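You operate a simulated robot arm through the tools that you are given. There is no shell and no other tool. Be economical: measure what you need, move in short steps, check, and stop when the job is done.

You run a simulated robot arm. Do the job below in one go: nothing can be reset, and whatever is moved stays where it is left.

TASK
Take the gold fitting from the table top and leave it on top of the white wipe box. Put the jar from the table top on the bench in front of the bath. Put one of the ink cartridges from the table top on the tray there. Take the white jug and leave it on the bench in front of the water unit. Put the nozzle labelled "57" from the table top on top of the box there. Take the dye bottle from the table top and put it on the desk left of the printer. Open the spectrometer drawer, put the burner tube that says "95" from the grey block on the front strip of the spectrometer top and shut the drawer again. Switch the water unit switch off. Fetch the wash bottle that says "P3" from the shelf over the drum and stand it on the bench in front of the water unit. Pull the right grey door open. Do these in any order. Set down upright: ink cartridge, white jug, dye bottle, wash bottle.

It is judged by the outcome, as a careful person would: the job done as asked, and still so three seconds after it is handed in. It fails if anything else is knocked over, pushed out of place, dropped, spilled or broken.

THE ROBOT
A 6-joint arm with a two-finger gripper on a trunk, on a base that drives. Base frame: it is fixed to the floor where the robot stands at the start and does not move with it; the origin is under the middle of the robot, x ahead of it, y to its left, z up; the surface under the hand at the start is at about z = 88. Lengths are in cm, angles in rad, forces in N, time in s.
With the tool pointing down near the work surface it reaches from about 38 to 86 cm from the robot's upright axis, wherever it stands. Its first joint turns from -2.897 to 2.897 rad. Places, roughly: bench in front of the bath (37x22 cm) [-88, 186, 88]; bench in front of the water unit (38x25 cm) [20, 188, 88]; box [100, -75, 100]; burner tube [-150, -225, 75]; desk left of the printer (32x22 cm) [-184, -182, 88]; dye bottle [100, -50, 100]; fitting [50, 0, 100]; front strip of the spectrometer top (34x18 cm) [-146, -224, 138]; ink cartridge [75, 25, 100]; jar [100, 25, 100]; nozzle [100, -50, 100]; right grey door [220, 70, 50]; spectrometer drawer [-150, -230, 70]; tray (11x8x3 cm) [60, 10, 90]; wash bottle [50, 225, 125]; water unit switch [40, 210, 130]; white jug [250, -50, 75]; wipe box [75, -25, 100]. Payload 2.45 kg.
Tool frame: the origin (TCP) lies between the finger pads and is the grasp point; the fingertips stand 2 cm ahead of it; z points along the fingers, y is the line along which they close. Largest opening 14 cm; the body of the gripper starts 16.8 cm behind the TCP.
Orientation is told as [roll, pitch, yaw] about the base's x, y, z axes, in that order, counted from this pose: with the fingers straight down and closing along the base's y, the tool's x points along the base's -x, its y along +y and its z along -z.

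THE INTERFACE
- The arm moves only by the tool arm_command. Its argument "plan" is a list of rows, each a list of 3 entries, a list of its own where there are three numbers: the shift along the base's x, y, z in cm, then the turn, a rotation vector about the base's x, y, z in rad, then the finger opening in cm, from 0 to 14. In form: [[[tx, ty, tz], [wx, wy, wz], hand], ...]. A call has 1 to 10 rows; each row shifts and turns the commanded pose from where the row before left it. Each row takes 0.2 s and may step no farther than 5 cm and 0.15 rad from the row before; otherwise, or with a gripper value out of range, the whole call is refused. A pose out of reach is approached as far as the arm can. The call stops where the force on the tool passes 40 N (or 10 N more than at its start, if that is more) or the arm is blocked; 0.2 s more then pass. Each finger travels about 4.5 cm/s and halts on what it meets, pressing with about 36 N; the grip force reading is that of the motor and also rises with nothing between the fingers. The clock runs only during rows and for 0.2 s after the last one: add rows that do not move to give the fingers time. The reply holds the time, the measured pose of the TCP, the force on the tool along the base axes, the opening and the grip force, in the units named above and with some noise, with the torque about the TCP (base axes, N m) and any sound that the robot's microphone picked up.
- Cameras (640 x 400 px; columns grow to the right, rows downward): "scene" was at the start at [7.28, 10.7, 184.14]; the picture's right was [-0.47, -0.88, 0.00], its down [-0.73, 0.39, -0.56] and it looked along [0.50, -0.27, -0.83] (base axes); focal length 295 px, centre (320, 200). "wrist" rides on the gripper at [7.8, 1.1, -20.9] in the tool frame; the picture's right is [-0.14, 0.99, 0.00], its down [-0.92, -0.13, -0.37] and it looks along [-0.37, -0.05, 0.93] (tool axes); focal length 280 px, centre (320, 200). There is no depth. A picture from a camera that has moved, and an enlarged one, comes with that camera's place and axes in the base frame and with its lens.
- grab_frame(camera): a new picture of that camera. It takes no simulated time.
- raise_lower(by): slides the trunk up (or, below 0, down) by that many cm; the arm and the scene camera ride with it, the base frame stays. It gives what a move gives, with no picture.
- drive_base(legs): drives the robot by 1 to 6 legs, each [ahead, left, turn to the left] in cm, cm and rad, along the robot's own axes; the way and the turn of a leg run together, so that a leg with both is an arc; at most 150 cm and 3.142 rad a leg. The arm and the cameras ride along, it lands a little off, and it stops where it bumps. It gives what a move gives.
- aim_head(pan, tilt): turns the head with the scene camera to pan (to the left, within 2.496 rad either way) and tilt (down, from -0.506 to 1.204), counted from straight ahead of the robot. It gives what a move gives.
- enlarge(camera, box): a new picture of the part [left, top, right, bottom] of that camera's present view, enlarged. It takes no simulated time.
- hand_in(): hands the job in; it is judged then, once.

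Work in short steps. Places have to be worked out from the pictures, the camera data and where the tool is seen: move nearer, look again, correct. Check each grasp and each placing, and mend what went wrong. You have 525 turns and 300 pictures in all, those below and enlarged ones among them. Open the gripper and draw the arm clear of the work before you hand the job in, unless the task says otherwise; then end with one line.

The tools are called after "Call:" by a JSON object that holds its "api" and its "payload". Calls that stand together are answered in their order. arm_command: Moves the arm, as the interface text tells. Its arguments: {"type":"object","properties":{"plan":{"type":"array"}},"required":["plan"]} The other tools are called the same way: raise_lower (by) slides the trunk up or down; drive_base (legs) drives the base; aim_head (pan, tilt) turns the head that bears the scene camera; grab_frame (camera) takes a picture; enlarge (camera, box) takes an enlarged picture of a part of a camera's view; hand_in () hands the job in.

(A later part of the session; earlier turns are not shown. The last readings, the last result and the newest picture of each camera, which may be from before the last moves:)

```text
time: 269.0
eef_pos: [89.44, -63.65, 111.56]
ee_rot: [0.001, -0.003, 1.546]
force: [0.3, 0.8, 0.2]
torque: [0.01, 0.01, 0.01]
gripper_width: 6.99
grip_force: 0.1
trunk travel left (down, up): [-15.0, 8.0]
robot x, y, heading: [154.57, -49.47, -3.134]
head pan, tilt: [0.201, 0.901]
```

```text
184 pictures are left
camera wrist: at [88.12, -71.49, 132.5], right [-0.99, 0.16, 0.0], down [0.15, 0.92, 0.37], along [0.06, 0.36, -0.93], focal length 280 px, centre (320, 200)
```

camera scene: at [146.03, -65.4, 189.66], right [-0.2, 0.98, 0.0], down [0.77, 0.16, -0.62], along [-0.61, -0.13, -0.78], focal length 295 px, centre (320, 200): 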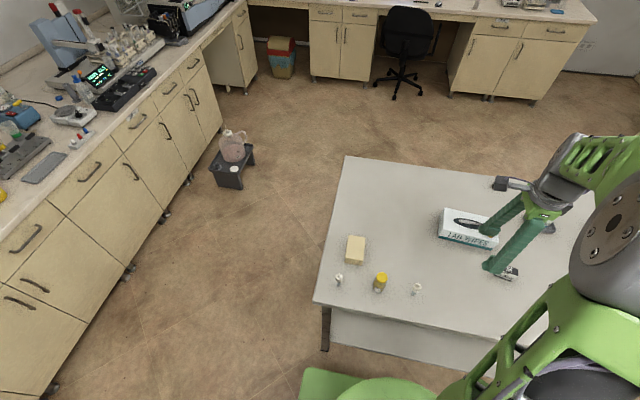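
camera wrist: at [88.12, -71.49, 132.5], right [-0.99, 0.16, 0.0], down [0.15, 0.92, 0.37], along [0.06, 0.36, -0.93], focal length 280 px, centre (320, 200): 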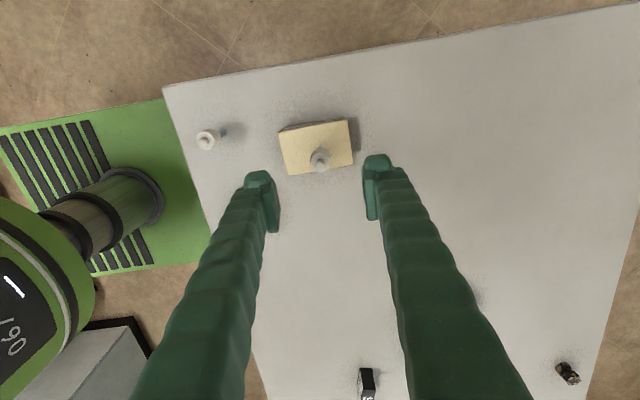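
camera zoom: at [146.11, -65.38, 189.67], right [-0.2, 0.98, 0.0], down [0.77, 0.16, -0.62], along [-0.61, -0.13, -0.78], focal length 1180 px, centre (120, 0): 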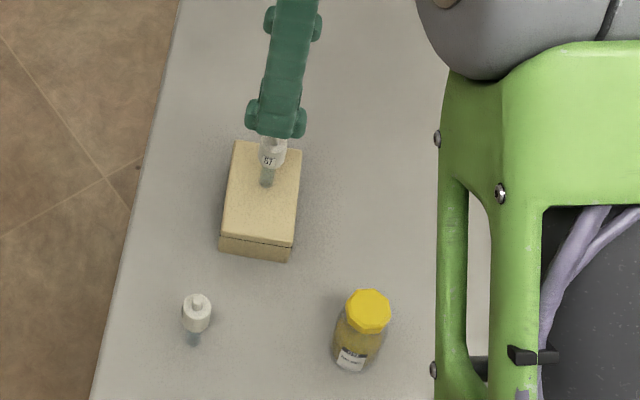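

Nozzle 57 stands on the box. Next the white jug: raise and draw in the arm, turn the base right to face +y, and look at the cart.

Call:
{"api": "arm_command", "payload": {"plan": [[[2, 0, 4], [0, 0, 0], 7], [[3, 0.5, 3.5], [0, 0, 0], 7], [[4, 1, 2], [0, 0, 0], 7], [[4, 1, 1], [0, 0, 0], 7]]}}

Call:
{"api": "drive_base", "payload": {"legs": [[0, 0, -1.571]]}}

Call:
{"api": "aim_head", "payload": {"pan": -1.5, "tilt": 0.7}}

Call:
{"api": "grab_frame", "payload": {"camera": "scene"}}

```text
time: 270.0
eef_pos: [102.31, -61.41, 122.11]
ee_rot: [0.002, 0.0, 1.549]
force: [0.4, 0.6, -0.3]
torque: [-0.03, 0.06, 0.02]
gripper_width: 6.98
grip_force: 0.0
trunk travel left (down, up): [-15.0, 8.0]
robot x, y, heading: [154.15, -49.74, -3.14]
head pan, tilt: [0.201, 0.901]
```

```text
time: 274.2
eef_pos: [142.34, 2.08, 122.19]
ee_rot: [0.001, 0.0, -0.015]
force: [0.2, -0.4, -0.1]
torque: [-0.01, 0.0, 0.01]
gripper_width: 7.02
grip_force: 0.0
trunk travel left (down, up): [-15.0, 8.0]
robot x, y, heading: [154.49, -49.89, 1.588]
head pan, tilt: [0.201, 0.901]
```

```text
time: 275.9
eef_pos: [142.3, 2.16, 122.02]
ee_rot: [0.0, 0.002, -0.014]
force: [0.2, 0.0, -0.5]
torque: [0.04, -0.01, 0.02]
gripper_width: 7.03
grip_force: 0.0
trunk travel left (down, up): [-15.0, 8.0]
robot x, y, heading: [154.34, -50.2, 1.584]
head pan, tilt: [-1.499, 0.7]
```

```text
183 pictures are left
camera scene: at [148.79, -48.32, 191.27], right [0.09, -1.0, 0.0], down [-0.64, -0.06, -0.76], along [0.76, 0.07, -0.64], focal length 295 px, centre (320, 200)
```

scene: 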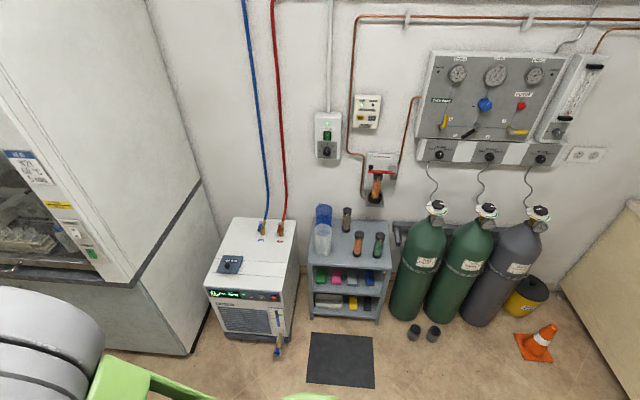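

Call:
{"api": "enlarge", "payload": {"camera": "scene", "box": [270, 190, 420, 330]}}

```text
2.86 times, centred on (345, 260) of scene
camera zoom: at [148.79, -48.32, 191.27], right [0.09, -1.0, 0.0], down [-0.64, -0.06, -0.76], along [0.76, 0.07, -0.64], focal length 843 px, centre (249, 29)
```

zoom: 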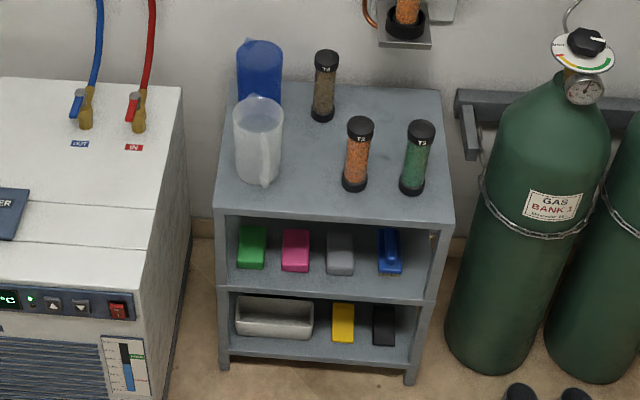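

The white jug stands at about (259, −40) on the cart top (z≈59), handle toward the robot, blue jug behind. I swing the arm toward +x.

Call:
{"api": "arm_command", "payload": {"plan": [[[4.9, 0, 0], [0, 0, 0], 9], [[4.9, 0, 0], [0, 0, 0], 9], [[4.9, 0, 0], [0, 0, 0], 9], [[4.9, 0, 0], [0, 0, 0], 9], [[4.7, -1, 0], [0, 0, 0], 9], [[4.5, -2, 0], [0, 0, 0], 9], [[4, -2.8, 0], [0, 0, 0], 9], [[4, -2.8, 0], [0, 0, 0], 11], [[3.8, -3, 0], [0, 0, 0], 13], [[3, -3.5, 0], [0, 0, 0], 13.8]]}}

Call:
{"api": "arm_command", "payload": {"plan": [[[3, -3.9, 0], [0, 0, 0], 13.8], [[3, -3.9, 0], [0, 0, 0], 13.8], [[3, -3.9, 0], [0, 0, 0], 13.8], [[2, -4.4, 0], [0, 0, 0], 13.8], [[1, -4.6, 0], [0, 0, 0], 13.8], [[0.5, -4.6, 0], [0, 0, 0], 13.8]]}}

Call:
{"api": "drive_base", "payload": {"legs": [[4, -30, 0]]}}

Call:
{"api": "grab_frame", "payload": {"camera": "wrist"}}

Call:
{"api": "grab_frame", "payload": {"camera": "scene"}}

```text
time: 278.1
eef_pos: [185.92, -12.82, 121.97]
ee_rot: [0.002, 0.0, -0.014]
force: [-0.5, -0.2, -0.2]
torque: [0.05, 0.01, -0.01]
gripper_width: 13.79
grip_force: 0.1
trunk travel left (down, up): [-15.0, 8.0]
robot x, y, heading: [154.38, -50.06, 1.582]
head pan, tilt: [-1.499, 0.7]
```

```text
time: 279.5
eef_pos: [198.42, -38.26, 122.02]
ee_rot: [0.002, -0.002, -0.014]
force: [0.1, -0.4, 1.0]
torque: [0.05, 0.01, -0.01]
gripper_width: 13.79
grip_force: 0.1
trunk travel left (down, up): [-15.0, 8.0]
robot x, y, heading: [154.2, -49.67, 1.584]
head pan, tilt: [-1.499, 0.7]
```

```text
time: 282.8
eef_pos: [228.47, -33.62, 122.05]
ee_rot: [-0.001, -0.001, -0.011]
force: [0.5, -0.9, 0.0]
torque: [0.0, 0.0, 0.02]
gripper_width: 13.81
grip_force: 0.1
trunk travel left (down, up): [-15.0, 8.0]
robot x, y, heading: [184.15, -45.61, 1.586]
head pan, tilt: [-1.499, 0.7]
```

```text
181 pictures are left
camera wrist: at [220.59, -32.5, 142.89], right [0.15, 0.99, 0.0], down [0.92, -0.14, 0.37], along [0.36, -0.05, -0.93], focal length 280 px, centre (320, 200)
```

wrist: 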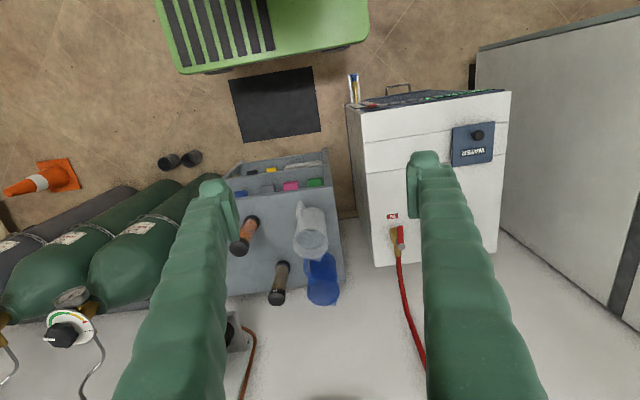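

```text
180 pictures are left
camera scene: at [178.97, -43.93, 191.28], right [0.09, -1.0, 0.0], down [-0.64, -0.06, -0.76], along [0.76, 0.07, -0.64], focal length 295 px, centre (320, 200)
```

scene: 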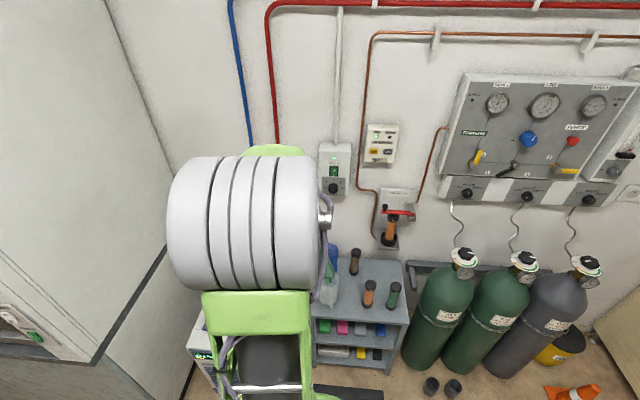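

Lower the trunk 15 cm and move over the jug at about (257, −40).

Call:
{"api": "raise_lower", "payload": {"by": -14}}

Call:
{"api": "arm_command", "payload": {"plan": [[[4, -0.9, 0], [0, 0, 0], 13.8], [[4, -0.9, 0], [0, 0, 0], 13.8], [[4, -0.9, 0], [0, 0, 0], 13.8], [[4, -0.9, 0], [0, 0, 0], 13.8], [[4, -0.9, 0], [0, 0, 0], 13.8], [[3, -0.9, 0], [0, 0, 0], 13.8]]}}

Call:
{"api": "grab_frame", "payload": {"camera": "wrist"}}

```text
time: 284.4
eef_pos: [228.46, -33.64, 107.99]
ee_rot: [0.0, -0.001, -0.011]
force: [-0.4, -0.3, -0.6]
torque: [-0.03, 0.02, 0.03]
gripper_width: 13.81
grip_force: 0.1
trunk travel left (down, up): [-1.0, 22.0]
robot x, y, heading: [184.35, -45.48, 1.587]
head pan, tilt: [-1.499, 0.7]
```

```text
time: 285.9
eef_pos: [251.29, -39.17, 107.67]
ee_rot: [0.0, 0.0, -0.01]
force: [0.6, -1.0, -0.7]
torque: [0.01, 0.02, 0.0]
gripper_width: 13.79
grip_force: 0.0
trunk travel left (down, up): [-1.0, 22.0]
robot x, y, heading: [184.28, -45.57, 1.588]
head pan, tilt: [-1.499, 0.7]
```

```text
179 pictures are left
camera wrist: at [243.43, -37.97, 128.57], right [0.15, 0.99, 0.0], down [0.92, -0.14, 0.37], along [0.36, -0.05, -0.93], focal length 280 px, centre (320, 200)
```

wrist: 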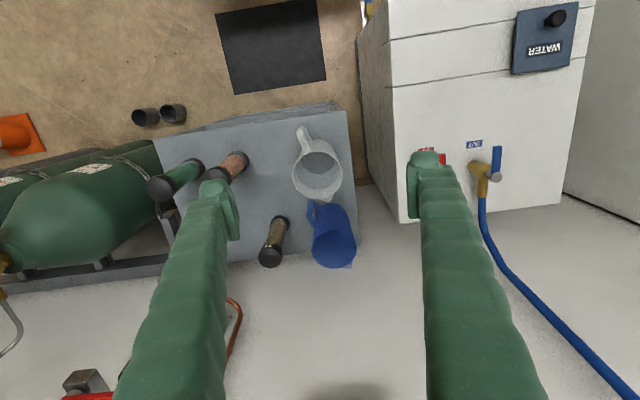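

Jug rim centre at (257.7, −40.3). Align and start descending around it.

Call:
{"api": "arm_command", "payload": {"plan": [[[3.2, -0.6, 0], [0, 0, 0], 13.8], [[3.2, -0.5, -2], [0, 0, 0], 13.8], [[0, 0, -4], [0, 0, 0], 13.8], [[0, 0, -4], [0, 0, 0], 13.8], [[0, 0, -4], [0, 0, 0], 13.8], [[0, 0, 0], [0, 0, 0], 13.8]]}}

Call:
{"api": "grab_frame", "payload": {"camera": "wrist"}}

```text
time: 287.2
eef_pos: [257.92, -40.03, 93.77]
ee_rot: [-0.001, 0.0, -0.011]
force: [-0.1, 0.1, -0.2]
torque: [-0.01, -0.04, 0.01]
gripper_width: 13.83
grip_force: 0.0
trunk travel left (down, up): [-1.0, 22.0]
robot x, y, heading: [184.48, -45.47, 1.588]
head pan, tilt: [-1.499, 0.7]
```

```text
178 pictures are left
camera wrist: at [250.03, -38.9, 114.8], right [0.15, 0.99, 0.0], down [0.92, -0.14, 0.37], along [0.37, -0.05, -0.93], focal length 280 px, centre (320, 200)
```

wrist: 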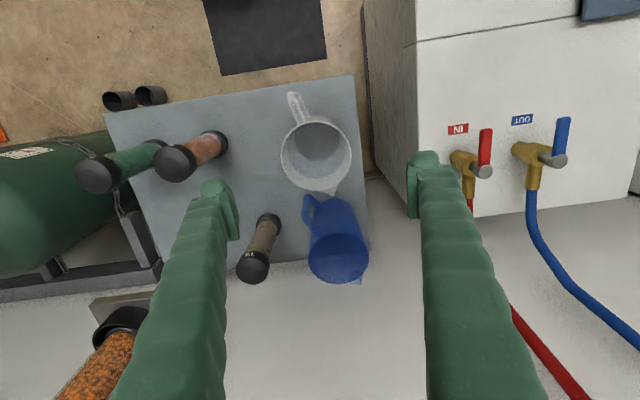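

Well centred. Descend to z≈70.

Call:
{"api": "arm_command", "payload": {"plan": [[[0, -0.2, -4], [0, 0, 0], 13.8], [[0, 0, -4], [0, 0, 0], 13.8], [[0, 0, -4], [0, 0, 0], 13.8], [[0, 0, -4], [0, 0, 0], 13.8], [[0, 0, -4], [0, 0, 0], 13.8], [[0, 0, -3], [0, 0, 0], 13.8], [[0, 0, 0], [0, 0, 0], 13.8]]}}

Call:
{"api": "grab_frame", "payload": {"camera": "wrist"}}

```text
time: 288.9
eef_pos: [258.16, -40.51, 70.97]
ee_rot: [0.0, -0.004, -0.011]
force: [0.3, 0.2, 0.3]
torque: [-0.01, 0.01, 0.02]
gripper_width: 13.82
grip_force: 0.1
trunk travel left (down, up): [-1.0, 22.0]
robot x, y, heading: [184.28, -45.46, 1.595]
head pan, tilt: [-1.499, 0.7]
```

```text
177 pictures are left
camera wrist: at [250.3, -39.44, 91.84], right [0.15, 0.99, 0.0], down [0.92, -0.14, 0.37], along [0.37, -0.05, -0.93], focal length 280 px, centre (320, 200)
```

wrist: 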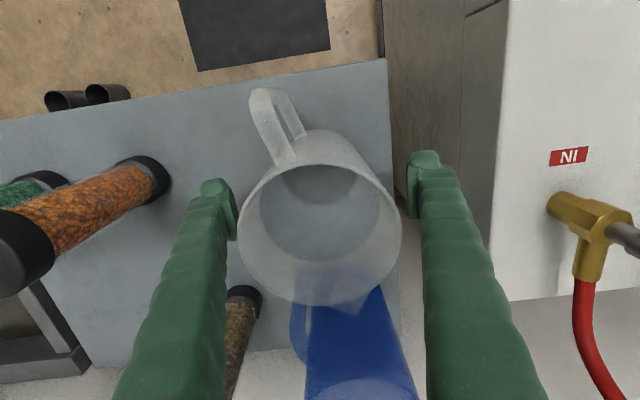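

The jug is between the fingers. Close.

Call:
{"api": "arm_command", "payload": {"plan": [[[0, 0, 0], [0, 0, 0], 11], [[0, 0, 0], [0, 0, 0], 9], [[0, 0, 0], [0, 0, 0], 7], [[0, 0, 0], [0, 0, 0], 5], [[0, 0, 0], [0, 0, 0], 3], [[0, 0, 0], [0, 0, 0], 0], [[0, 0, 0], [0, 0, 0], 0]]}}

Call:
{"api": "grab_frame", "payload": {"camera": "wrist"}}

```text
time: 290.4
eef_pos: [258.18, -40.63, 71.0]
ee_rot: [0.002, -0.003, -0.011]
force: [0.8, -2.5, 7.1]
torque: [0.17, 0.1, -0.04]
gripper_width: 10.43
grip_force: 36.4
trunk travel left (down, up): [-1.0, 22.0]
robot x, y, heading: [184.72, -45.4, 1.587]
head pan, tilt: [-1.499, 0.7]
```

```text
176 pictures are left
camera wrist: at [250.29, -39.47, 91.95], right [0.15, 0.99, 0.0], down [0.92, -0.14, 0.37], along [0.37, -0.05, -0.93], focal length 280 px, centre (320, 200)
```

wrist: 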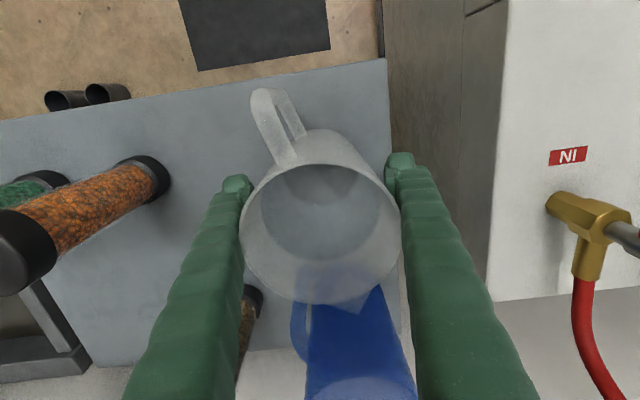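

Gripped at 10.4 cm. Lift slowly and check.

Call:
{"api": "arm_command", "payload": {"plan": [[[0, 0, 0.6], [0, 0, 0], 0], [[0, 0, 1], [0, 0, 0], 0], [[0, 0, 1.5], [0, 0, 0], 0], [[0, 0, 2], [0, 0, 0], 0], [[0, 0, 2], [0, 0, 0], 0], [[0, 0, 2], [0, 0, 0], 0], [[0, 0, 0], [0, 0, 0], 0]]}}

Call:
{"api": "grab_frame", "payload": {"camera": "wrist"}}

Call:
{"api": "enlarge", "payload": {"camera": "scene", "box": [260, 220, 420, 380]}}

```text
time: 292.1
eef_pos: [257.76, -40.42, 80.02]
ee_rot: [0.001, -0.001, -0.01]
force: [-0.5, -0.4, -6.8]
torque: [0.02, -0.03, -0.03]
gripper_width: 10.4
grip_force: 36.4
trunk travel left (down, up): [-1.0, 22.0]
robot x, y, heading: [184.32, -45.26, 1.585]
head pan, tilt: [-1.499, 0.7]
```

```text
175 pictures are left
camera wrist: at [249.96, -39.31, 100.98], right [0.15, 0.99, 0.0], down [0.92, -0.14, 0.37], along [0.36, -0.05, -0.93], focal length 280 px, centre (320, 200)
```

wrist: 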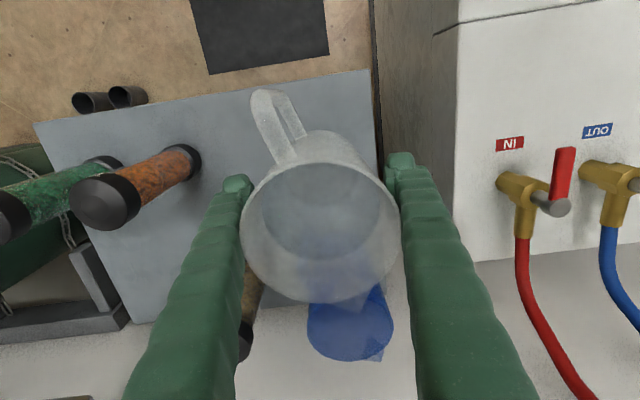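

```text
2.50 times, centred on (340, 300) of scene
camera zoom: at [178.98, -43.94, 177.27], right [0.09, -1.0, 0.0], down [-0.64, -0.06, -0.76], along [0.76, 0.07, -0.64], focal length 738 px, centre (270, -50)
```

zoom: 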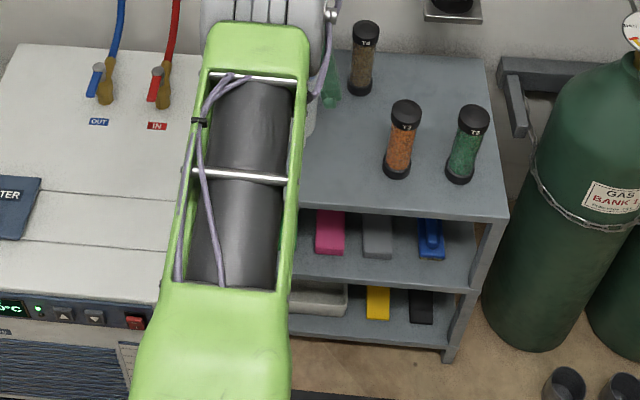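

The jug is held (6.8 N). Lift further, draw back from the cart, and raise the trunk.

Call:
{"api": "arm_command", "payload": {"plan": [[[0, 0, 3], [0, 0, 0], 0], [[0, 0, 3], [0, 0, 0], 0], [[-1, 0, 3], [0, 0, 0], 0], [[-2.5, 0, 2], [0, 0, 0], 0], [[-3.5, 0, 0], [0, 0, 0], 0], [[-3.5, 0, 0], [0, 0, 0], 0], [[-3, 0, 0], [0, 0, 0], 0]]}}

Call:
{"api": "raise_lower", "payload": {"by": 14}}

Call:
{"api": "drive_base", "payload": {"legs": [[0, 24, 0]]}}

Call:
{"api": "grab_frame", "payload": {"camera": "wrist"}}

```text
time: 293.6
eef_pos: [244.51, -40.44, 91.23]
ee_rot: [0.001, 0.0, -0.011]
force: [0.2, -0.1, -7.1]
torque: [0.03, -0.06, 0.01]
gripper_width: 10.35
grip_force: 36.4
trunk travel left (down, up): [-1.0, 22.0]
robot x, y, heading: [184.25, -45.88, 1.588]
head pan, tilt: [-1.499, 0.7]
```

```text
time: 295.3
eef_pos: [244.48, -40.41, 105.16]
ee_rot: [0.0, -0.002, -0.01]
force: [1.2, -0.3, -7.2]
torque: [0.02, -0.04, 0.02]
gripper_width: 10.35
grip_force: 36.1
trunk travel left (down, up): [-15.0, 8.0]
robot x, y, heading: [184.66, -45.52, 1.587]
head pan, tilt: [-1.499, 0.7]
```

```text
time: 298.0
eef_pos: [220.37, -40.62, 105.4]
ee_rot: [0.001, 0.0, -0.005]
force: [-0.4, 0.3, -7.0]
torque: [-0.01, -0.08, -0.02]
gripper_width: 10.32
grip_force: 35.9
trunk travel left (down, up): [-15.0, 8.0]
robot x, y, heading: [160.28, -45.99, 1.597]
head pan, tilt: [-1.499, 0.7]
```

```text
173 pictures are left
camera wrist: at [212.56, -39.53, 126.2], right [0.14, 0.99, 0.0], down [0.92, -0.13, 0.37], along [0.37, -0.05, -0.93], focal length 280 px, centre (320, 200)
```

wrist: 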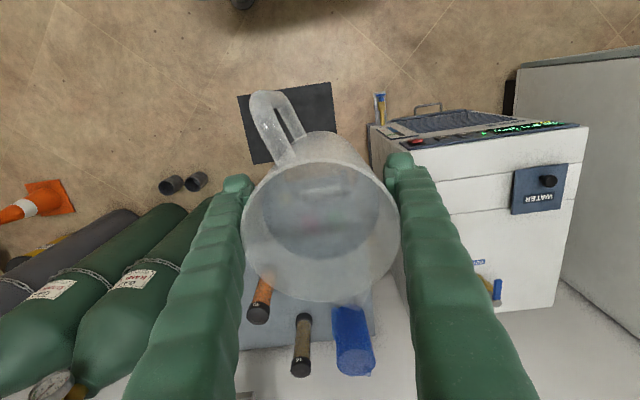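

Swing the arm round to the front (+y), hand turning along, rising to z≈115.

Call:
{"api": "arm_command", "payload": {"plan": [[[-0.6, 4.5, 0.8], [0, 0, 0.08], 0], [[-0.96, 4.5, 0.8], [0, 0, 0.08], 0], [[-1.3, 4.4, 0.8], [0, 0, 0.08], 0], [[-1.66, 4.29, 0.8], [0, 0, 0.08], 0], [[-2, 4.14, 0.8], [0, 0, 0.08], 0], [[-2.33, 3.97, 0.8], [0, 0, 0.08], 0], [[-2.64, 3.77, 0.8], [0, 0, 0.08], 0], [[-2.93, 3.55, 0.8], [0, 0, 0.08], 0], [[-3.2, 3.3, 0.8], [0, 0, 0.08], 0], [[-3.46, 3.04, 0.8], [0, 0, 0.08], 0]]}}

Call:
{"api": "arm_command", "payload": {"plan": [[[-3.69, 2.75, 0.5], [0, 0, 0.08], 0], [[-3.9, 2.45, 0.5], [0, 0, 0.08], 0], [[-4.08, 2.13, 0.5], [0, 0, 0.08], 0], [[-4.23, 1.79, 0.5], [0, 0, 0.08], 0], [[-4.37, 1.45, 0], [0, 0, 0.08], 0], [[-4.47, 1.1, 0], [0, 0, 0.08], 0], [[-4.54, 0.74, 0], [0, 0, 0.08], 0], [[-4.58, 0.37, 0], [0, 0, 0.08], 0]]}}

```text
time: 300.2
eef_pos: [199.02, -1.09, 113.18]
ee_rot: [0.0, 0.002, 0.794]
force: [-0.7, 0.0, -7.1]
torque: [0.02, -0.08, 0.0]
gripper_width: 10.33
grip_force: 35.6
trunk travel left (down, up): [-15.0, 8.0]
robot x, y, heading: [160.38, -45.94, 1.597]
head pan, tilt: [-1.499, 0.7]
```

```text
time: 302.0
eef_pos: [165.26, 11.72, 115.4]
ee_rot: [0.0, 0.0, 1.434]
force: [-0.8, -0.5, -6.8]
torque: [0.06, -0.01, 0.01]
gripper_width: 10.33
grip_force: 36.5
trunk travel left (down, up): [-15.0, 8.0]
robot x, y, heading: [160.4, -46.1, 1.592]
head pan, tilt: [-1.499, 0.7]
```

Drive: +y 138 cm, then left 140 cm.

Call:
{"api": "drive_base", "payload": {"legs": [[138, 0, 0]]}}

Call:
{"api": "drive_base", "payload": {"legs": [[0, 142, 0]]}}

Call:
{"api": "aim_head", "payload": {"pan": 0, "tilt": 0.7}}

Call:
{"api": "grab_frame", "payload": {"camera": "scene"}}

Call:
{"api": "grab_frame", "payload": {"camera": "wrist"}}

```text
time: 308.9
eef_pos: [155.81, 149.22, 115.33]
ee_rot: [0.0, 0.0, 1.484]
force: [-0.7, -0.7, -6.3]
torque: [0.02, 0.03, 0.02]
gripper_width: 10.33
grip_force: 36.3
trunk travel left (down, up): [-15.0, 8.0]
robot x, y, heading: [153.46, 91.79, 1.649]
head pan, tilt: [-1.499, 0.7]
```

```text
time: 321.5
eef_pos: [15.77, 140.0, 115.4]
ee_rot: [0.0, 0.0, 1.467]
force: [0.2, -0.3, -6.8]
torque: [0.02, 0.0, -0.02]
gripper_width: 10.3
grip_force: 35.8
trunk travel left (down, up): [-15.0, 8.0]
robot x, y, heading: [12.62, 82.25, 1.629]
head pan, tilt: [-1.499, 0.7]
```

```text
time: 323.1
eef_pos: [15.77, 140.0, 115.27]
ee_rot: [0.0, 0.001, 1.466]
force: [0.7, -0.2, -6.9]
torque: [0.02, -0.02, -0.02]
gripper_width: 10.3
grip_force: 36.1
trunk travel left (down, up): [-15.0, 8.0]
robot x, y, heading: [12.55, 82.22, 1.623]
head pan, tilt: [0.0, 0.7]
```

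```text
172 pictures are left
camera scene: at [-1.82, 91.06, 191.27], right [1.0, 0.06, 0.0], down [0.04, -0.64, -0.76], along [-0.04, 0.76, -0.64], focal length 295 px, centre (320, 200)
```

scene: 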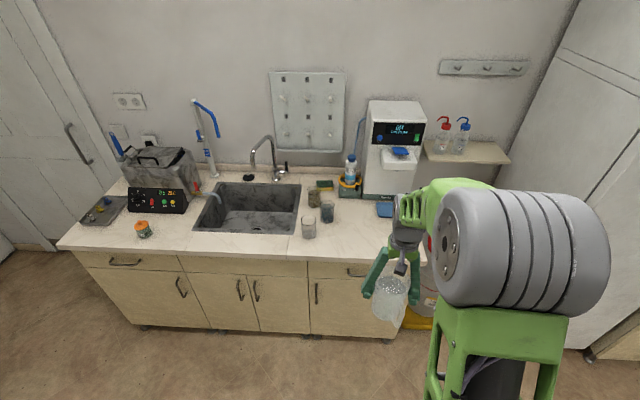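

```text
171 pictures are left
camera wrist: at [13.84, 132.34, 136.32], right [-0.97, 0.24, 0.0], down [0.22, 0.9, 0.37], along [0.09, 0.36, -0.93], focal length 280 px, centre (320, 200)
```

wrist: 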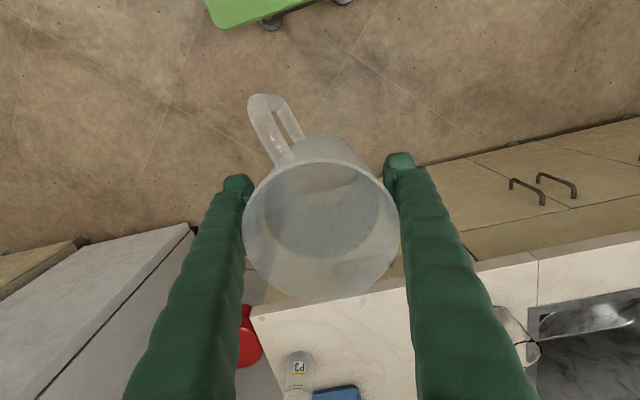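

Drive 38 cm closer to the bench.

Call:
{"api": "drive_base", "payload": {"legs": [[38, 0, 0]]}}

Call:
{"api": "grab_frame", "payload": {"camera": "wrist"}}

Call:
{"api": "grab_frame", "payload": {"camera": "scene"}}

```text
time: 325.5
eef_pos: [13.73, 177.84, 115.27]
ee_rot: [-0.001, 0.001, 1.464]
force: [-0.1, 0.2, -7.5]
torque: [0.0, 0.06, 0.01]
gripper_width: 10.32
grip_force: 35.6
trunk travel left (down, up): [-15.0, 8.0]
robot x, y, heading: [10.38, 119.82, 1.619]
head pan, tilt: [0.0, 0.7]
```

```text
170 pictures are left
camera wrist: at [11.83, 170.11, 136.28], right [-0.97, 0.24, 0.0], down [0.23, 0.9, 0.37], along [0.09, 0.36, -0.93], focal length 280 px, centre (320, 200)
```

wrist: 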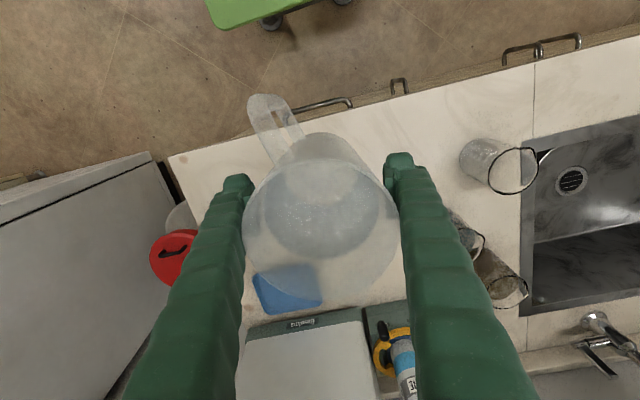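

```text
169 pictures are left
camera scene: at [-3.9, 128.89, 191.26], right [1.0, 0.05, 0.0], down [0.04, -0.64, -0.76], along [-0.04, 0.76, -0.64], focal length 295 px, centre (320, 200)
```

scene: 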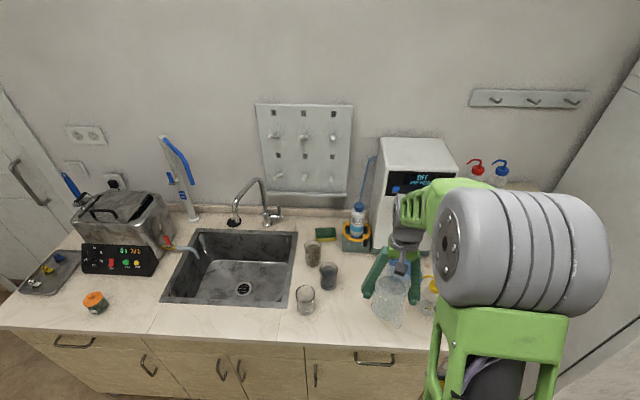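

Move 11 cm in and lower until the jug base is near the bench.

Call:
{"api": "arm_command", "payload": {"plan": [[[0, 4, 0], [0, 0, 0], 0], [[0, 4, 0], [0, 0, 0], 0], [[0, 3, -2], [0, 0, 0], 0], [[0, 0, -4], [0, 0, 0], 0], [[0, 0, -4], [0, 0, 0], 0], [[0, 0, -3], [0, 0, 0], 0], [[0, 0, -1], [0, 0, 0], 0], [[0, 0, -0.6], [0, 0, 0], 0]]}}

Call:
{"api": "grab_frame", "payload": {"camera": "wrist"}}

```text
time: 327.3
eef_pos: [13.92, 188.93, 100.57]
ee_rot: [-0.001, 0.001, 1.464]
force: [0.6, -0.1, -8.5]
torque: [0.03, 0.06, -0.03]
gripper_width: 10.29
grip_force: 35.8
trunk travel left (down, up): [-15.0, 8.0]
robot x, y, heading: [10.66, 120.38, 1.627]
head pan, tilt: [0.0, 0.7]
```

```text
168 pictures are left
camera wrist: at [11.99, 181.16, 121.46], right [-0.97, 0.24, 0.0], down [0.23, 0.9, 0.37], along [0.09, 0.36, -0.93], focal length 280 px, centre (320, 200)
```

wrist: 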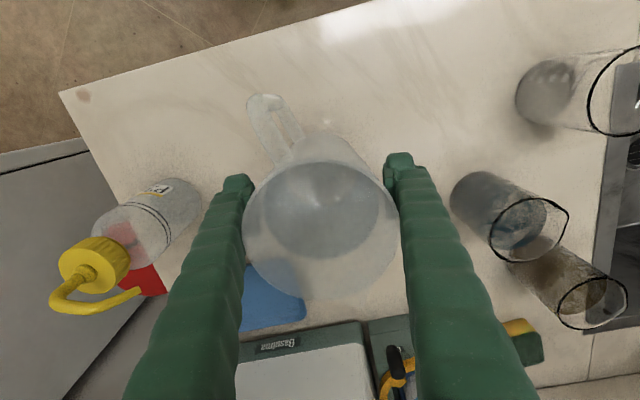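

Call:
{"api": "arm_command", "payload": {"plan": [[[0, 0, -0.4], [0, 0, 0], 0], [[0, 0, -0.3], [0, 0, 0], 0], [[0, 0, -0.3], [0, 0, 0], 0], [[0, 0, -0.3], [0, 0, 0], 0]]}}

```text
time: 328.3
eef_pos: [13.73, 188.79, 99.36]
ee_rot: [0.0, 0.001, 1.464]
force: [1.1, -0.3, -7.4]
torque: [0.03, 0.01, 0.04]
gripper_width: 10.29
grip_force: 36.2
trunk travel left (down, up): [-15.0, 8.0]
robot x, y, heading: [10.58, 120.2, 1.626]
head pan, tilt: [0.0, 0.7]
```

Call:
{"api": "arm_command", "payload": {"plan": [[[0, 0, -0.3], [0, 0, 0], 0], [[0, 0, -0.3], [0, 0, 0], 0], [[0, 0, -0.3], [0, 0, 0], 0]]}}

```text
time: 329.1
eef_pos: [13.71, 188.71, 98.57]
ee_rot: [0.0, 0.0, 1.465]
force: [-0.4, 0.7, -7.1]
torque: [0.05, 0.0, 0.01]
gripper_width: 10.29
grip_force: 36.3
trunk travel left (down, up): [-15.0, 8.0]
robot x, y, heading: [10.82, 119.94, 1.626]
head pan, tilt: [0.0, 0.7]
```

Call:
{"api": "arm_command", "payload": {"plan": [[[0, 0, -0.3], [0, 0, 0], 0], [[0, 0, -0.3], [0, 0, 0], 0], [[0, 0, -0.3], [0, 0, 0], 0]]}}

```text
time: 329.9
eef_pos: [13.87, 188.81, 97.75]
ee_rot: [0.0, 0.002, 1.466]
force: [0.3, 0.1, -6.7]
torque: [0.04, 0.01, -0.01]
gripper_width: 10.25
grip_force: 36.0
trunk travel left (down, up): [-15.0, 8.0]
robot x, y, heading: [10.71, 119.78, 1.627]
head pan, tilt: [0.0, 0.7]
```

Call:
{"api": "arm_command", "payload": {"plan": [[[0, 0, -0.3], [0, 0, 0], 0], [[0, 0, -0.3], [0, 0, 0], 0], [[0, 0, -0.3], [0, 0, 0], 0]]}}

Call:
{"api": "enlarge", "payload": {"camera": "scene", "box": [330, 220, 470, 340]}}

```text
time: 330.7
eef_pos: [13.76, 189.08, 97.45]
ee_rot: [0.002, -0.012, 1.464]
force: [-0.1, -5.8, 14.2]
torque: [-0.58, -0.12, -0.07]
gripper_width: 10.28
grip_force: 36.3
trunk travel left (down, up): [-15.0, 8.0]
robot x, y, heading: [10.77, 119.7, 1.624]
head pan, tilt: [0.0, 0.7]
stopped in row 3: the force on the tool passed its limit at 42 N (the readings are from after the stop); the commanded pose is now the measured one
```

```text
3.33 times, centred on (400, 280) of scene
camera zoom: at [-3.91, 128.51, 191.28], right [1.0, 0.05, 0.0], down [0.04, -0.64, -0.77], along [-0.04, 0.76, -0.64], focal length 984 px, centre (53, -67)
```

zoom: 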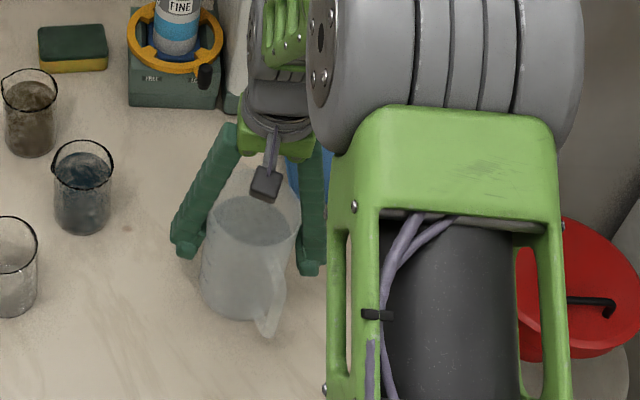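

Touchdown. Relieve slightly, open, then rise.

Call:
{"api": "arm_command", "payload": {"plan": [[[0, 0, 0.2], [0, 0, 0], 0], [[0, 0, 0], [0, 0, 0], 11], [[0, 0, 0], [0, 0, 0], 12], [[0, 0, 0], [0, 0, 0], 13], [[0, 0, 0], [0, 0, 0], 13], [[0, 0, 3], [0, 0, 0], 13], [[0, 0, 4], [0, 0, 0], 13], [[0, 0, 4], [0, 0, 0], 13], [[0, 0, 4], [0, 0, 0], 13], [[0, 0, 4], [0, 0, 0], 13]]}}

Call:
{"api": "grab_frame", "payload": {"camera": "wrist"}}

```text
time: 332.9
eef_pos: [13.58, 188.88, 116.77]
ee_rot: [0.002, -0.012, 1.463]
force: [-0.1, -0.1, 0.2]
torque: [0.06, 0.02, -0.01]
gripper_width: 13.03
grip_force: 0.0
trunk travel left (down, up): [-15.0, 8.0]
robot x, y, heading: [10.7, 119.81, 1.629]
head pan, tilt: [0.0, 0.7]
```

```text
166 pictures are left
camera wrist: at [11.62, 181.1, 137.61], right [-0.97, 0.24, 0.0], down [0.23, 0.9, 0.38], along [0.09, 0.37, -0.93], focal length 280 px, centre (320, 200)
```

wrist: 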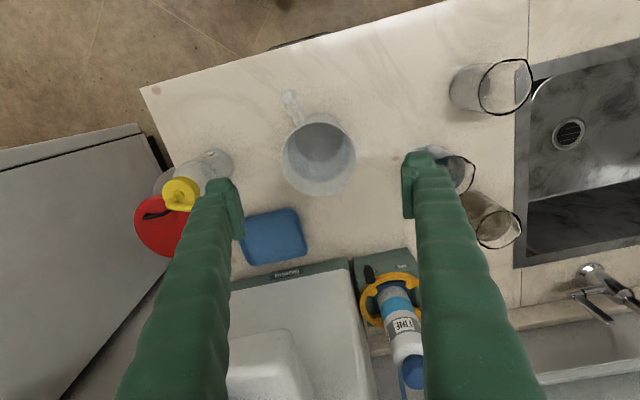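

The jug stands upright beside P3. Next the right grey door: I retract and drive toward the hood.

Call:
{"api": "arm_command", "payload": {"plan": [[[0, 0, 3], [0, 0, 0], 10], [[0, -4.5, 0], [0, 0, 0], 8], [[0, -4.5, 0], [0, 0, 0], 8], [[0, -4.5, 0], [0, 0, 0], 8], [[0, -3, 0], [0, 0, 0], 8]]}}

Call:
{"api": "drive_base", "payload": {"legs": [[-22, 0, 0], [0, -125, -0.05]]}}

Call:
{"api": "drive_base", "payload": {"legs": [[0, 0, -1.57]]}}

Call:
{"api": "aim_head", "payload": {"pan": 0, "tilt": 0.75}}

Call:
{"api": "grab_frame", "payload": {"camera": "scene"}}

```text
time: 334.1
eef_pos: [13.8, 172.49, 119.6]
ee_rot: [0.001, -0.011, 1.465]
force: [0.0, -0.1, 0.0]
torque: [0.03, 0.03, 0.04]
gripper_width: 7.99
grip_force: 0.0
trunk travel left (down, up): [-15.0, 8.0]
robot x, y, heading: [10.59, 119.71, 1.624]
head pan, tilt: [0.0, 0.7]
```

```text
time: 346.6
eef_pos: [146.18, 152.07, 119.64]
ee_rot: [0.002, -0.01, 1.374]
force: [-1.0, 0.0, 1.0]
torque: [-0.04, -0.01, -0.02]
gripper_width: 7.98
grip_force: 0.1
trunk travel left (down, up): [-15.0, 8.0]
robot x, y, heading: [138.19, 99.81, 1.534]
head pan, tilt: [0.0, 0.7]
```

```text
time: 350.9
eef_pos: [190.15, 90.59, 119.56]
ee_rot: [0.002, -0.01, -0.224]
force: [0.6, 0.0, -0.6]
torque: [0.05, 0.03, 0.03]
gripper_width: 8.0
grip_force: 0.0
trunk travel left (down, up): [-15.0, 8.0]
robot x, y, heading: [138.6, 99.85, -0.064]
head pan, tilt: [0.0, 0.7]
```

```text
time: 351.6
eef_pos: [190.29, 90.52, 119.55]
ee_rot: [0.003, -0.01, -0.225]
force: [0.3, -0.6, -0.5]
torque: [-0.02, 0.01, -0.02]
gripper_width: 8.0
grip_force: 0.0
trunk travel left (down, up): [-15.0, 8.0]
robot x, y, heading: [138.38, 99.87, -0.06]
head pan, tilt: [0.0, 0.75]
```

```text
165 pictures are left
camera scene: at [148.43, 113.32, 190.85], right [-0.06, -1.0, 0.0], down [-0.68, 0.04, -0.73], along [0.73, -0.05, -0.68], focal length 295 px, centre (320, 200)
```

scene: 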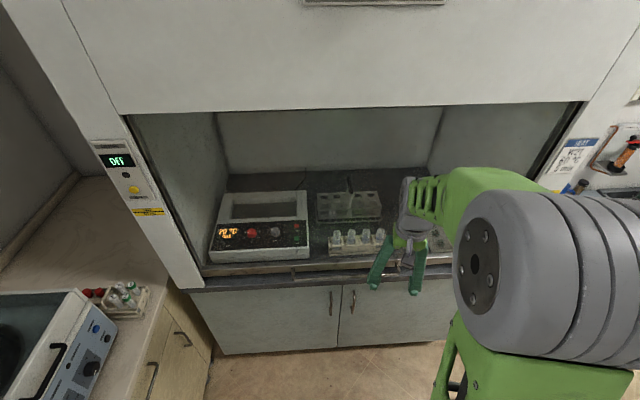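

Call:
{"api": "enlarge", "payload": {"camera": "scene", "box": [280, 270, 440, 370]}}

```text
4.00 times, centred on (360, 320) of scene
camera zoom: at [148.43, 113.32, 190.85], right [-0.06, -1.0, 0.0], down [-0.68, 0.04, -0.73], along [0.73, -0.05, -0.68], focal length 1180 px, centre (160, -280)
```

zoom: 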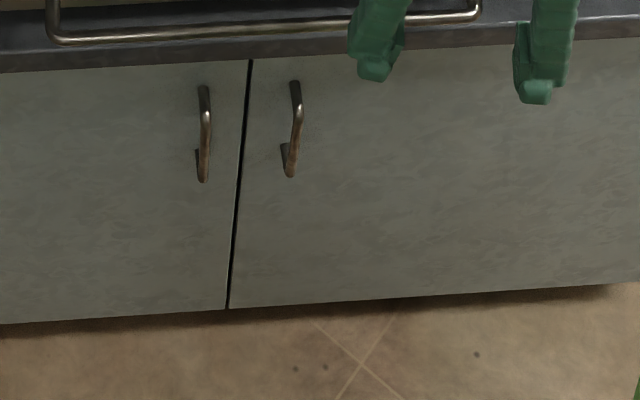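

I see both U-shaped handles; the right door's is at y≈92, z≈45–64, door plane x≈220. A rail sticks out above it, so I'll come in tilted from the left side. First turn and reposition the base.

Call:
{"api": "drive_base", "payload": {"legs": [[0, 0, -0.54], [-1.4, 40, 0]]}}

Call:
{"api": "raise_lower", "payload": {"by": -15}}

Call:
{"api": "grab_frame", "payload": {"camera": "wrist"}}

Call:
{"api": "aim_head", "payload": {"pan": 0.1, "tilt": 0.85}}

Call:
{"api": "grab_frame", "payload": {"camera": "scene"}}

```text
time: 357.1
eef_pos: [200.04, 100.28, 119.65]
ee_rot: [0.001, -0.01, -0.745]
force: [0.2, 0.3, -0.7]
torque: [-0.02, -0.01, -0.01]
gripper_width: 7.98
grip_force: 0.1
trunk travel left (down, up): [-15.0, 8.0]
robot x, y, heading: [159.44, 134.14, -0.581]
head pan, tilt: [0.0, 0.75]
```

```text
time: 358.9
eef_pos: [200.07, 100.19, 104.66]
ee_rot: [0.001, -0.012, -0.746]
force: [-0.2, -0.1, -0.2]
torque: [0.02, 0.0, 0.03]
gripper_width: 8.01
grip_force: 0.0
trunk travel left (down, up): [0.0, 23.0]
robot x, y, heading: [159.62, 134.0, -0.579]
head pan, tilt: [0.0, 0.75]
```

```text
163 pictures are left
camera wrist: at [194.79, 106.38, 125.49], right [0.77, 0.63, 0.0], down [0.59, -0.72, 0.38], along [0.24, -0.29, -0.93], focal length 280 px, centre (320, 200)
```

wrist: 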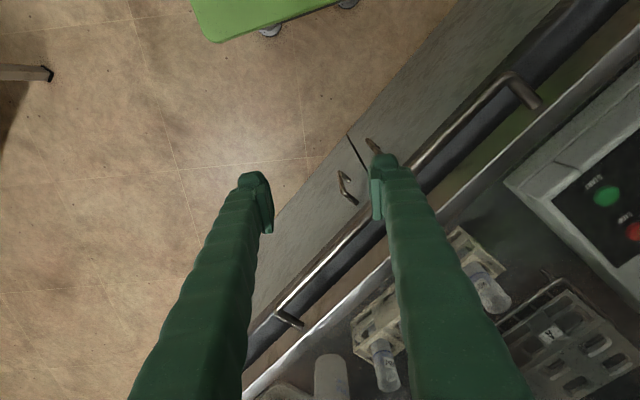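

```text
time: 359.6
eef_pos: [200.05, 100.13, 104.65]
ee_rot: [0.0, -0.01, -0.744]
force: [0.7, 0.4, 0.3]
torque: [0.01, 0.02, 0.0]
gripper_width: 8.02
grip_force: 0.1
trunk travel left (down, up): [0.0, 23.0]
robot x, y, heading: [159.37, 134.21, -0.586]
head pan, tilt: [0.099, 0.85]
```

```text
162 pictures are left
camera scene: at [175.03, 141.62, 175.05], right [-0.47, -0.88, 0.0], down [-0.66, 0.35, -0.66], along [0.58, -0.31, -0.75], focal length 295 px, centre (320, 200)
```

scene: 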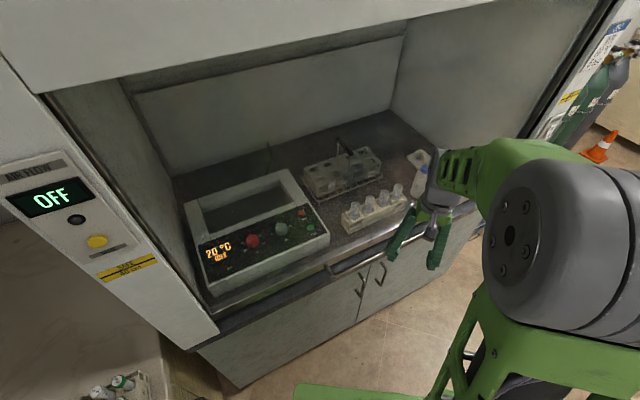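

Call:
{"api": "enlarge", "payload": {"camera": "wrist", "box": [300, 110, 420, 230]}}

Call:
{"api": "enlarge", "payload": {"camera": "scene", "box": [320, 230, 440, 330]}}

```text
3.33 times, centred on (360, 170) of wrist
camera zoom: at [194.8, 106.37, 125.47], right [0.77, 0.63, 0.0], down [0.59, -0.72, 0.38], along [0.24, -0.29, -0.93], focal length 935 px, centre (187, 300)
```

zoom: 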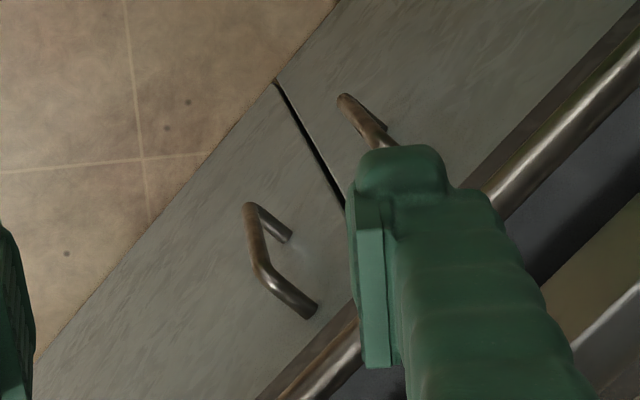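

```text
4.00 times, centred on (380, 280) of scene
camera zoom: at [175.03, 141.62, 175.05], right [-0.47, -0.88, 0.0], down [-0.66, 0.35, -0.66], along [0.58, -0.31, -0.75], focal length 1180 px, centre (80, -120)
```

zoom: 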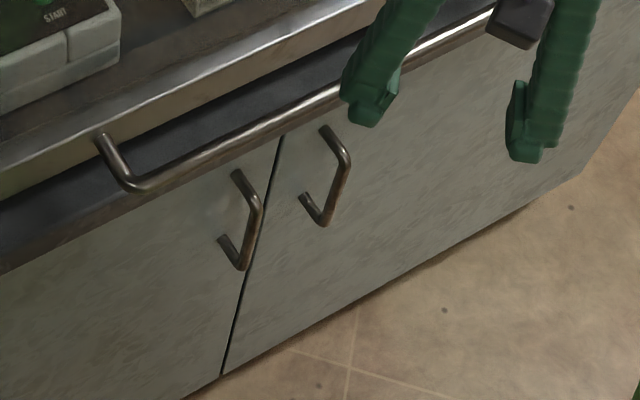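

Triangulated: the right door's bar is at about (210.5, 94.3), z 60–73; the sash rail at z≈96, x≈208. I turn the hand to yaw 0 and tilt it 0.6 rad toward the door at a staging point.

Call:
{"api": "arm_command", "payload": {"plan": [[[-2, -1.5, -1], [0, 0, 0.149], 7], [[-2, -1.5, -1], [0, 0, 0.149], 7], [[-1, -1, -1], [0, 0, 0.149], 7], [[0, -1, -1], [0, 0, 0.149], 7], [[0, -0.8, -1], [0, 0, 0.148], 7], [[0, 0, -2], [0, -0.12, 0], 7], [[0, 0, -2], [0, -0.12, 0], 7], [[0, 0, -2], [0, -0.12, 0], 7], [[0, 0, -2], [0, -0.12, 0], 7], [[0, 0, -2], [0, -0.12, 0], 7]]}}

Call:
{"api": "grab_frame", "payload": {"camera": "wrist"}}

```text
time: 361.8
eef_pos: [194.98, 94.02, 89.57]
ee_rot: [0.001, -0.613, -0.002]
force: [0.0, -0.6, 0.6]
torque: [0.02, 0.04, -0.01]
gripper_width: 7.02
grip_force: 0.1
trunk travel left (down, up): [0.0, 23.0]
robot x, y, heading: [159.4, 134.0, -0.581]
head pan, tilt: [0.099, 0.85]
```

```text
159 pictures are left
camera wrist: at [176.56, 95.19, 102.3], right [0.11, 0.99, 0.08], down [0.54, -0.13, 0.83], along [0.83, -0.05, -0.55], focal length 280 px, centre (320, 200)
```

wrist: 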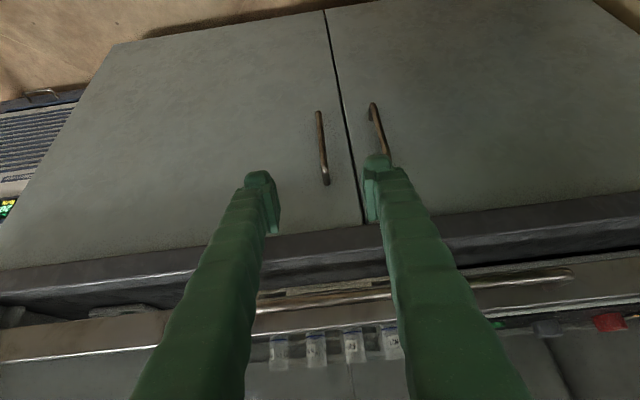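

The bar lies exactly along the tool axis, 26 cm ahead. Advance 20 cm with a narrower opening and look.

Call:
{"api": "arm_command", "payload": {"plan": [[[2.6, 0.1, -3.7], [0, 0, 0], 5], [[2.6, 0.1, -3.7], [0, 0, 0], 5], [[2.6, 0.1, -3.7], [0, 0, 0], 5], [[2.6, 0, -3.7], [0, 0, 0], 5], [[1.2, 0, -1.7], [0, 0, 0], 5], [[0, 0, 0], [0, 0, 0], 5]]}}

Call:
{"api": "grab_frame", "payload": {"camera": "wrist"}}

```text
time: 363.2
eef_pos: [207.06, 93.29, 74.04]
ee_rot: [0.012, -0.608, -0.007]
force: [0.2, -0.2, -0.9]
torque: [-0.01, -0.03, 0.0]
gripper_width: 4.99
grip_force: 0.1
out of reach, approached as far as the arm can: row 3, 4
trunk travel left (down, up): [0.0, 23.0]
robot x, y, heading: [159.42, 133.93, -0.581]
head pan, tilt: [0.099, 0.85]
```

```text
158 pictures are left
camera wrist: at [188.62, 94.21, 86.68], right [0.11, 0.99, 0.09], down [0.55, -0.13, 0.83], along [0.83, -0.04, -0.55], focal length 280 px, centre (320, 200)
```

wrist: 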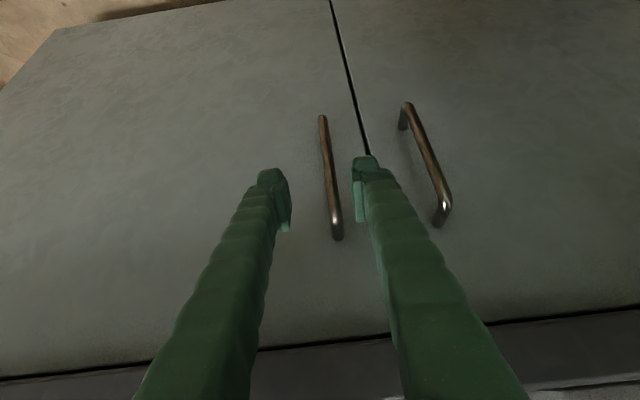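

Call:
{"api": "arm_command", "payload": {"plan": [[[1.7, 0.6, -1], [0, 0, 0], 5], [[1.7, 0.5, -1], [0, 0, 0], 5], [[0, 0, 0], [0, 0, 0], 5]]}}

Call:
{"api": "grab_frame", "payload": {"camera": "wrist"}}

```text
time: 364.0
eef_pos: [210.7, 94.18, 72.0]
ee_rot: [0.01, -0.61, -0.004]
force: [0.1, -0.2, 1.0]
torque: [-0.06, -0.01, -0.04]
gripper_width: 5.0
grip_force: 0.2
out of reach, approached as far as the arm can: row 1
trunk travel left (down, up): [0.0, 23.0]
robot x, y, heading: [159.39, 134.05, -0.584]
head pan, tilt: [0.099, 0.85]
```

```text
157 pictures are left
camera wrist: at [192.29, 95.12, 84.65], right [0.11, 0.99, 0.09], down [0.54, -0.13, 0.83], along [0.83, -0.05, -0.55], focal length 280 px, centre (320, 200)
```

wrist: 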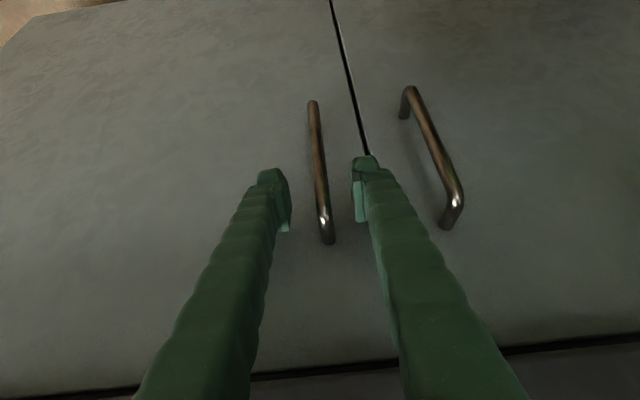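

The bar is between the fingers. Close on it.

Call:
{"api": "arm_command", "payload": {"plan": [[[0, 0, 0], [0, 0, 0], 2], [[0, 0, 0], [0, 0, 0], 0], [[0, 0, 0], [0, 0, 0], 0], [[0, 0, 0], [0, 0, 0], 0], [[0, 0, 0], [0, 0, 0], 0]]}}

Call:
{"api": "grab_frame", "payload": {"camera": "wrist"}}

```text
time: 365.2
eef_pos: [210.74, 94.34, 71.92]
ee_rot: [0.008, -0.609, -0.003]
force: [-0.4, 11.6, -0.4]
torque: [0.14, -0.04, 0.02]
gripper_width: 1.1
grip_force: 38.4
trunk travel left (down, up): [0.0, 23.0]
robot x, y, heading: [159.81, 133.67, -0.58]
head pan, tilt: [0.099, 0.85]
```

```text
156 pictures are left
camera wrist: at [192.27, 95.26, 84.65], right [0.11, 0.99, 0.09], down [0.55, -0.13, 0.83], along [0.83, -0.04, -0.55], focal length 280 px, centre (320, 200)
```

wrist: 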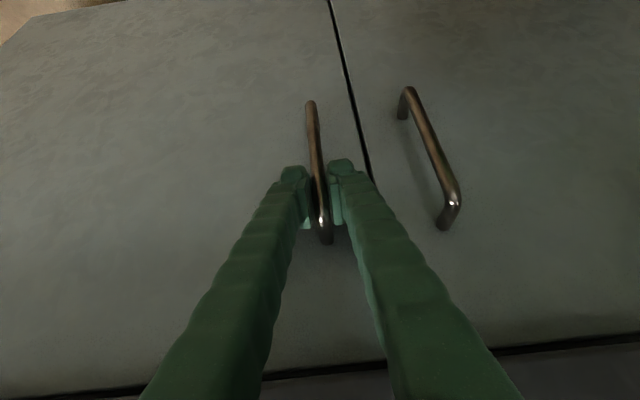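

Gripped (1.1 cm bar). Pull along the door's arc (hinge near y≈36.5), first a few steps.

Call:
{"api": "arm_command", "payload": {"plan": [[[-2, -0.15, 0], [0, 0, 0.02], 0], [[-2, -0.25, 0], [0, 0, 0.015], 0], [[-2, -0.3, 0], [0, 0, 0.02], 0], [[-2, -0.4, 0], [0, 0, 0.015], 0]]}}

Call:
{"api": "grab_frame", "payload": {"camera": "wrist"}}

```text
time: 365.9
eef_pos: [206.5, 93.95, 71.91]
ee_rot: [0.025, -0.6, 0.034]
force: [0.1, 3.7, -1.0]
torque: [0.12, -0.4, -0.13]
gripper_width: 1.09
grip_force: 38.1
out of reach, approached as far as the arm can: row 1, 2, 3
trunk travel left (down, up): [0.0, 23.0]
robot x, y, heading: [159.66, 134.17, -0.583]
head pan, tilt: [0.099, 0.85]
stopped in row 3: the force on the tool passed its limit at 43 N (the readings are from after the stop); the commanded pose is now the measured one
```

```text
155 pictures are left
camera wrist: at [188.11, 93.81, 84.8], right [0.07, 0.99, 0.1], down [0.56, -0.12, 0.82], along [0.83, 0.0, -0.56], focal length 280 px, centre (320, 200)
```

wrist: 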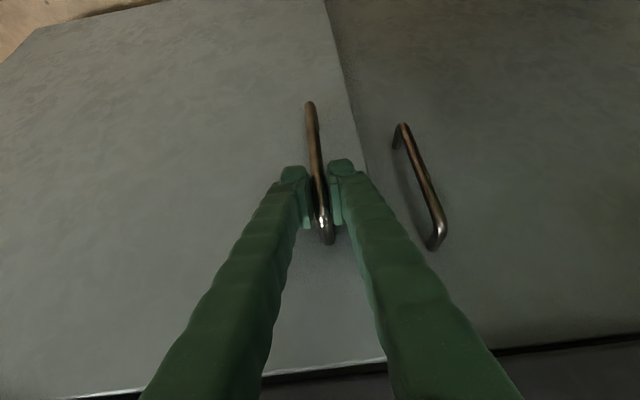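

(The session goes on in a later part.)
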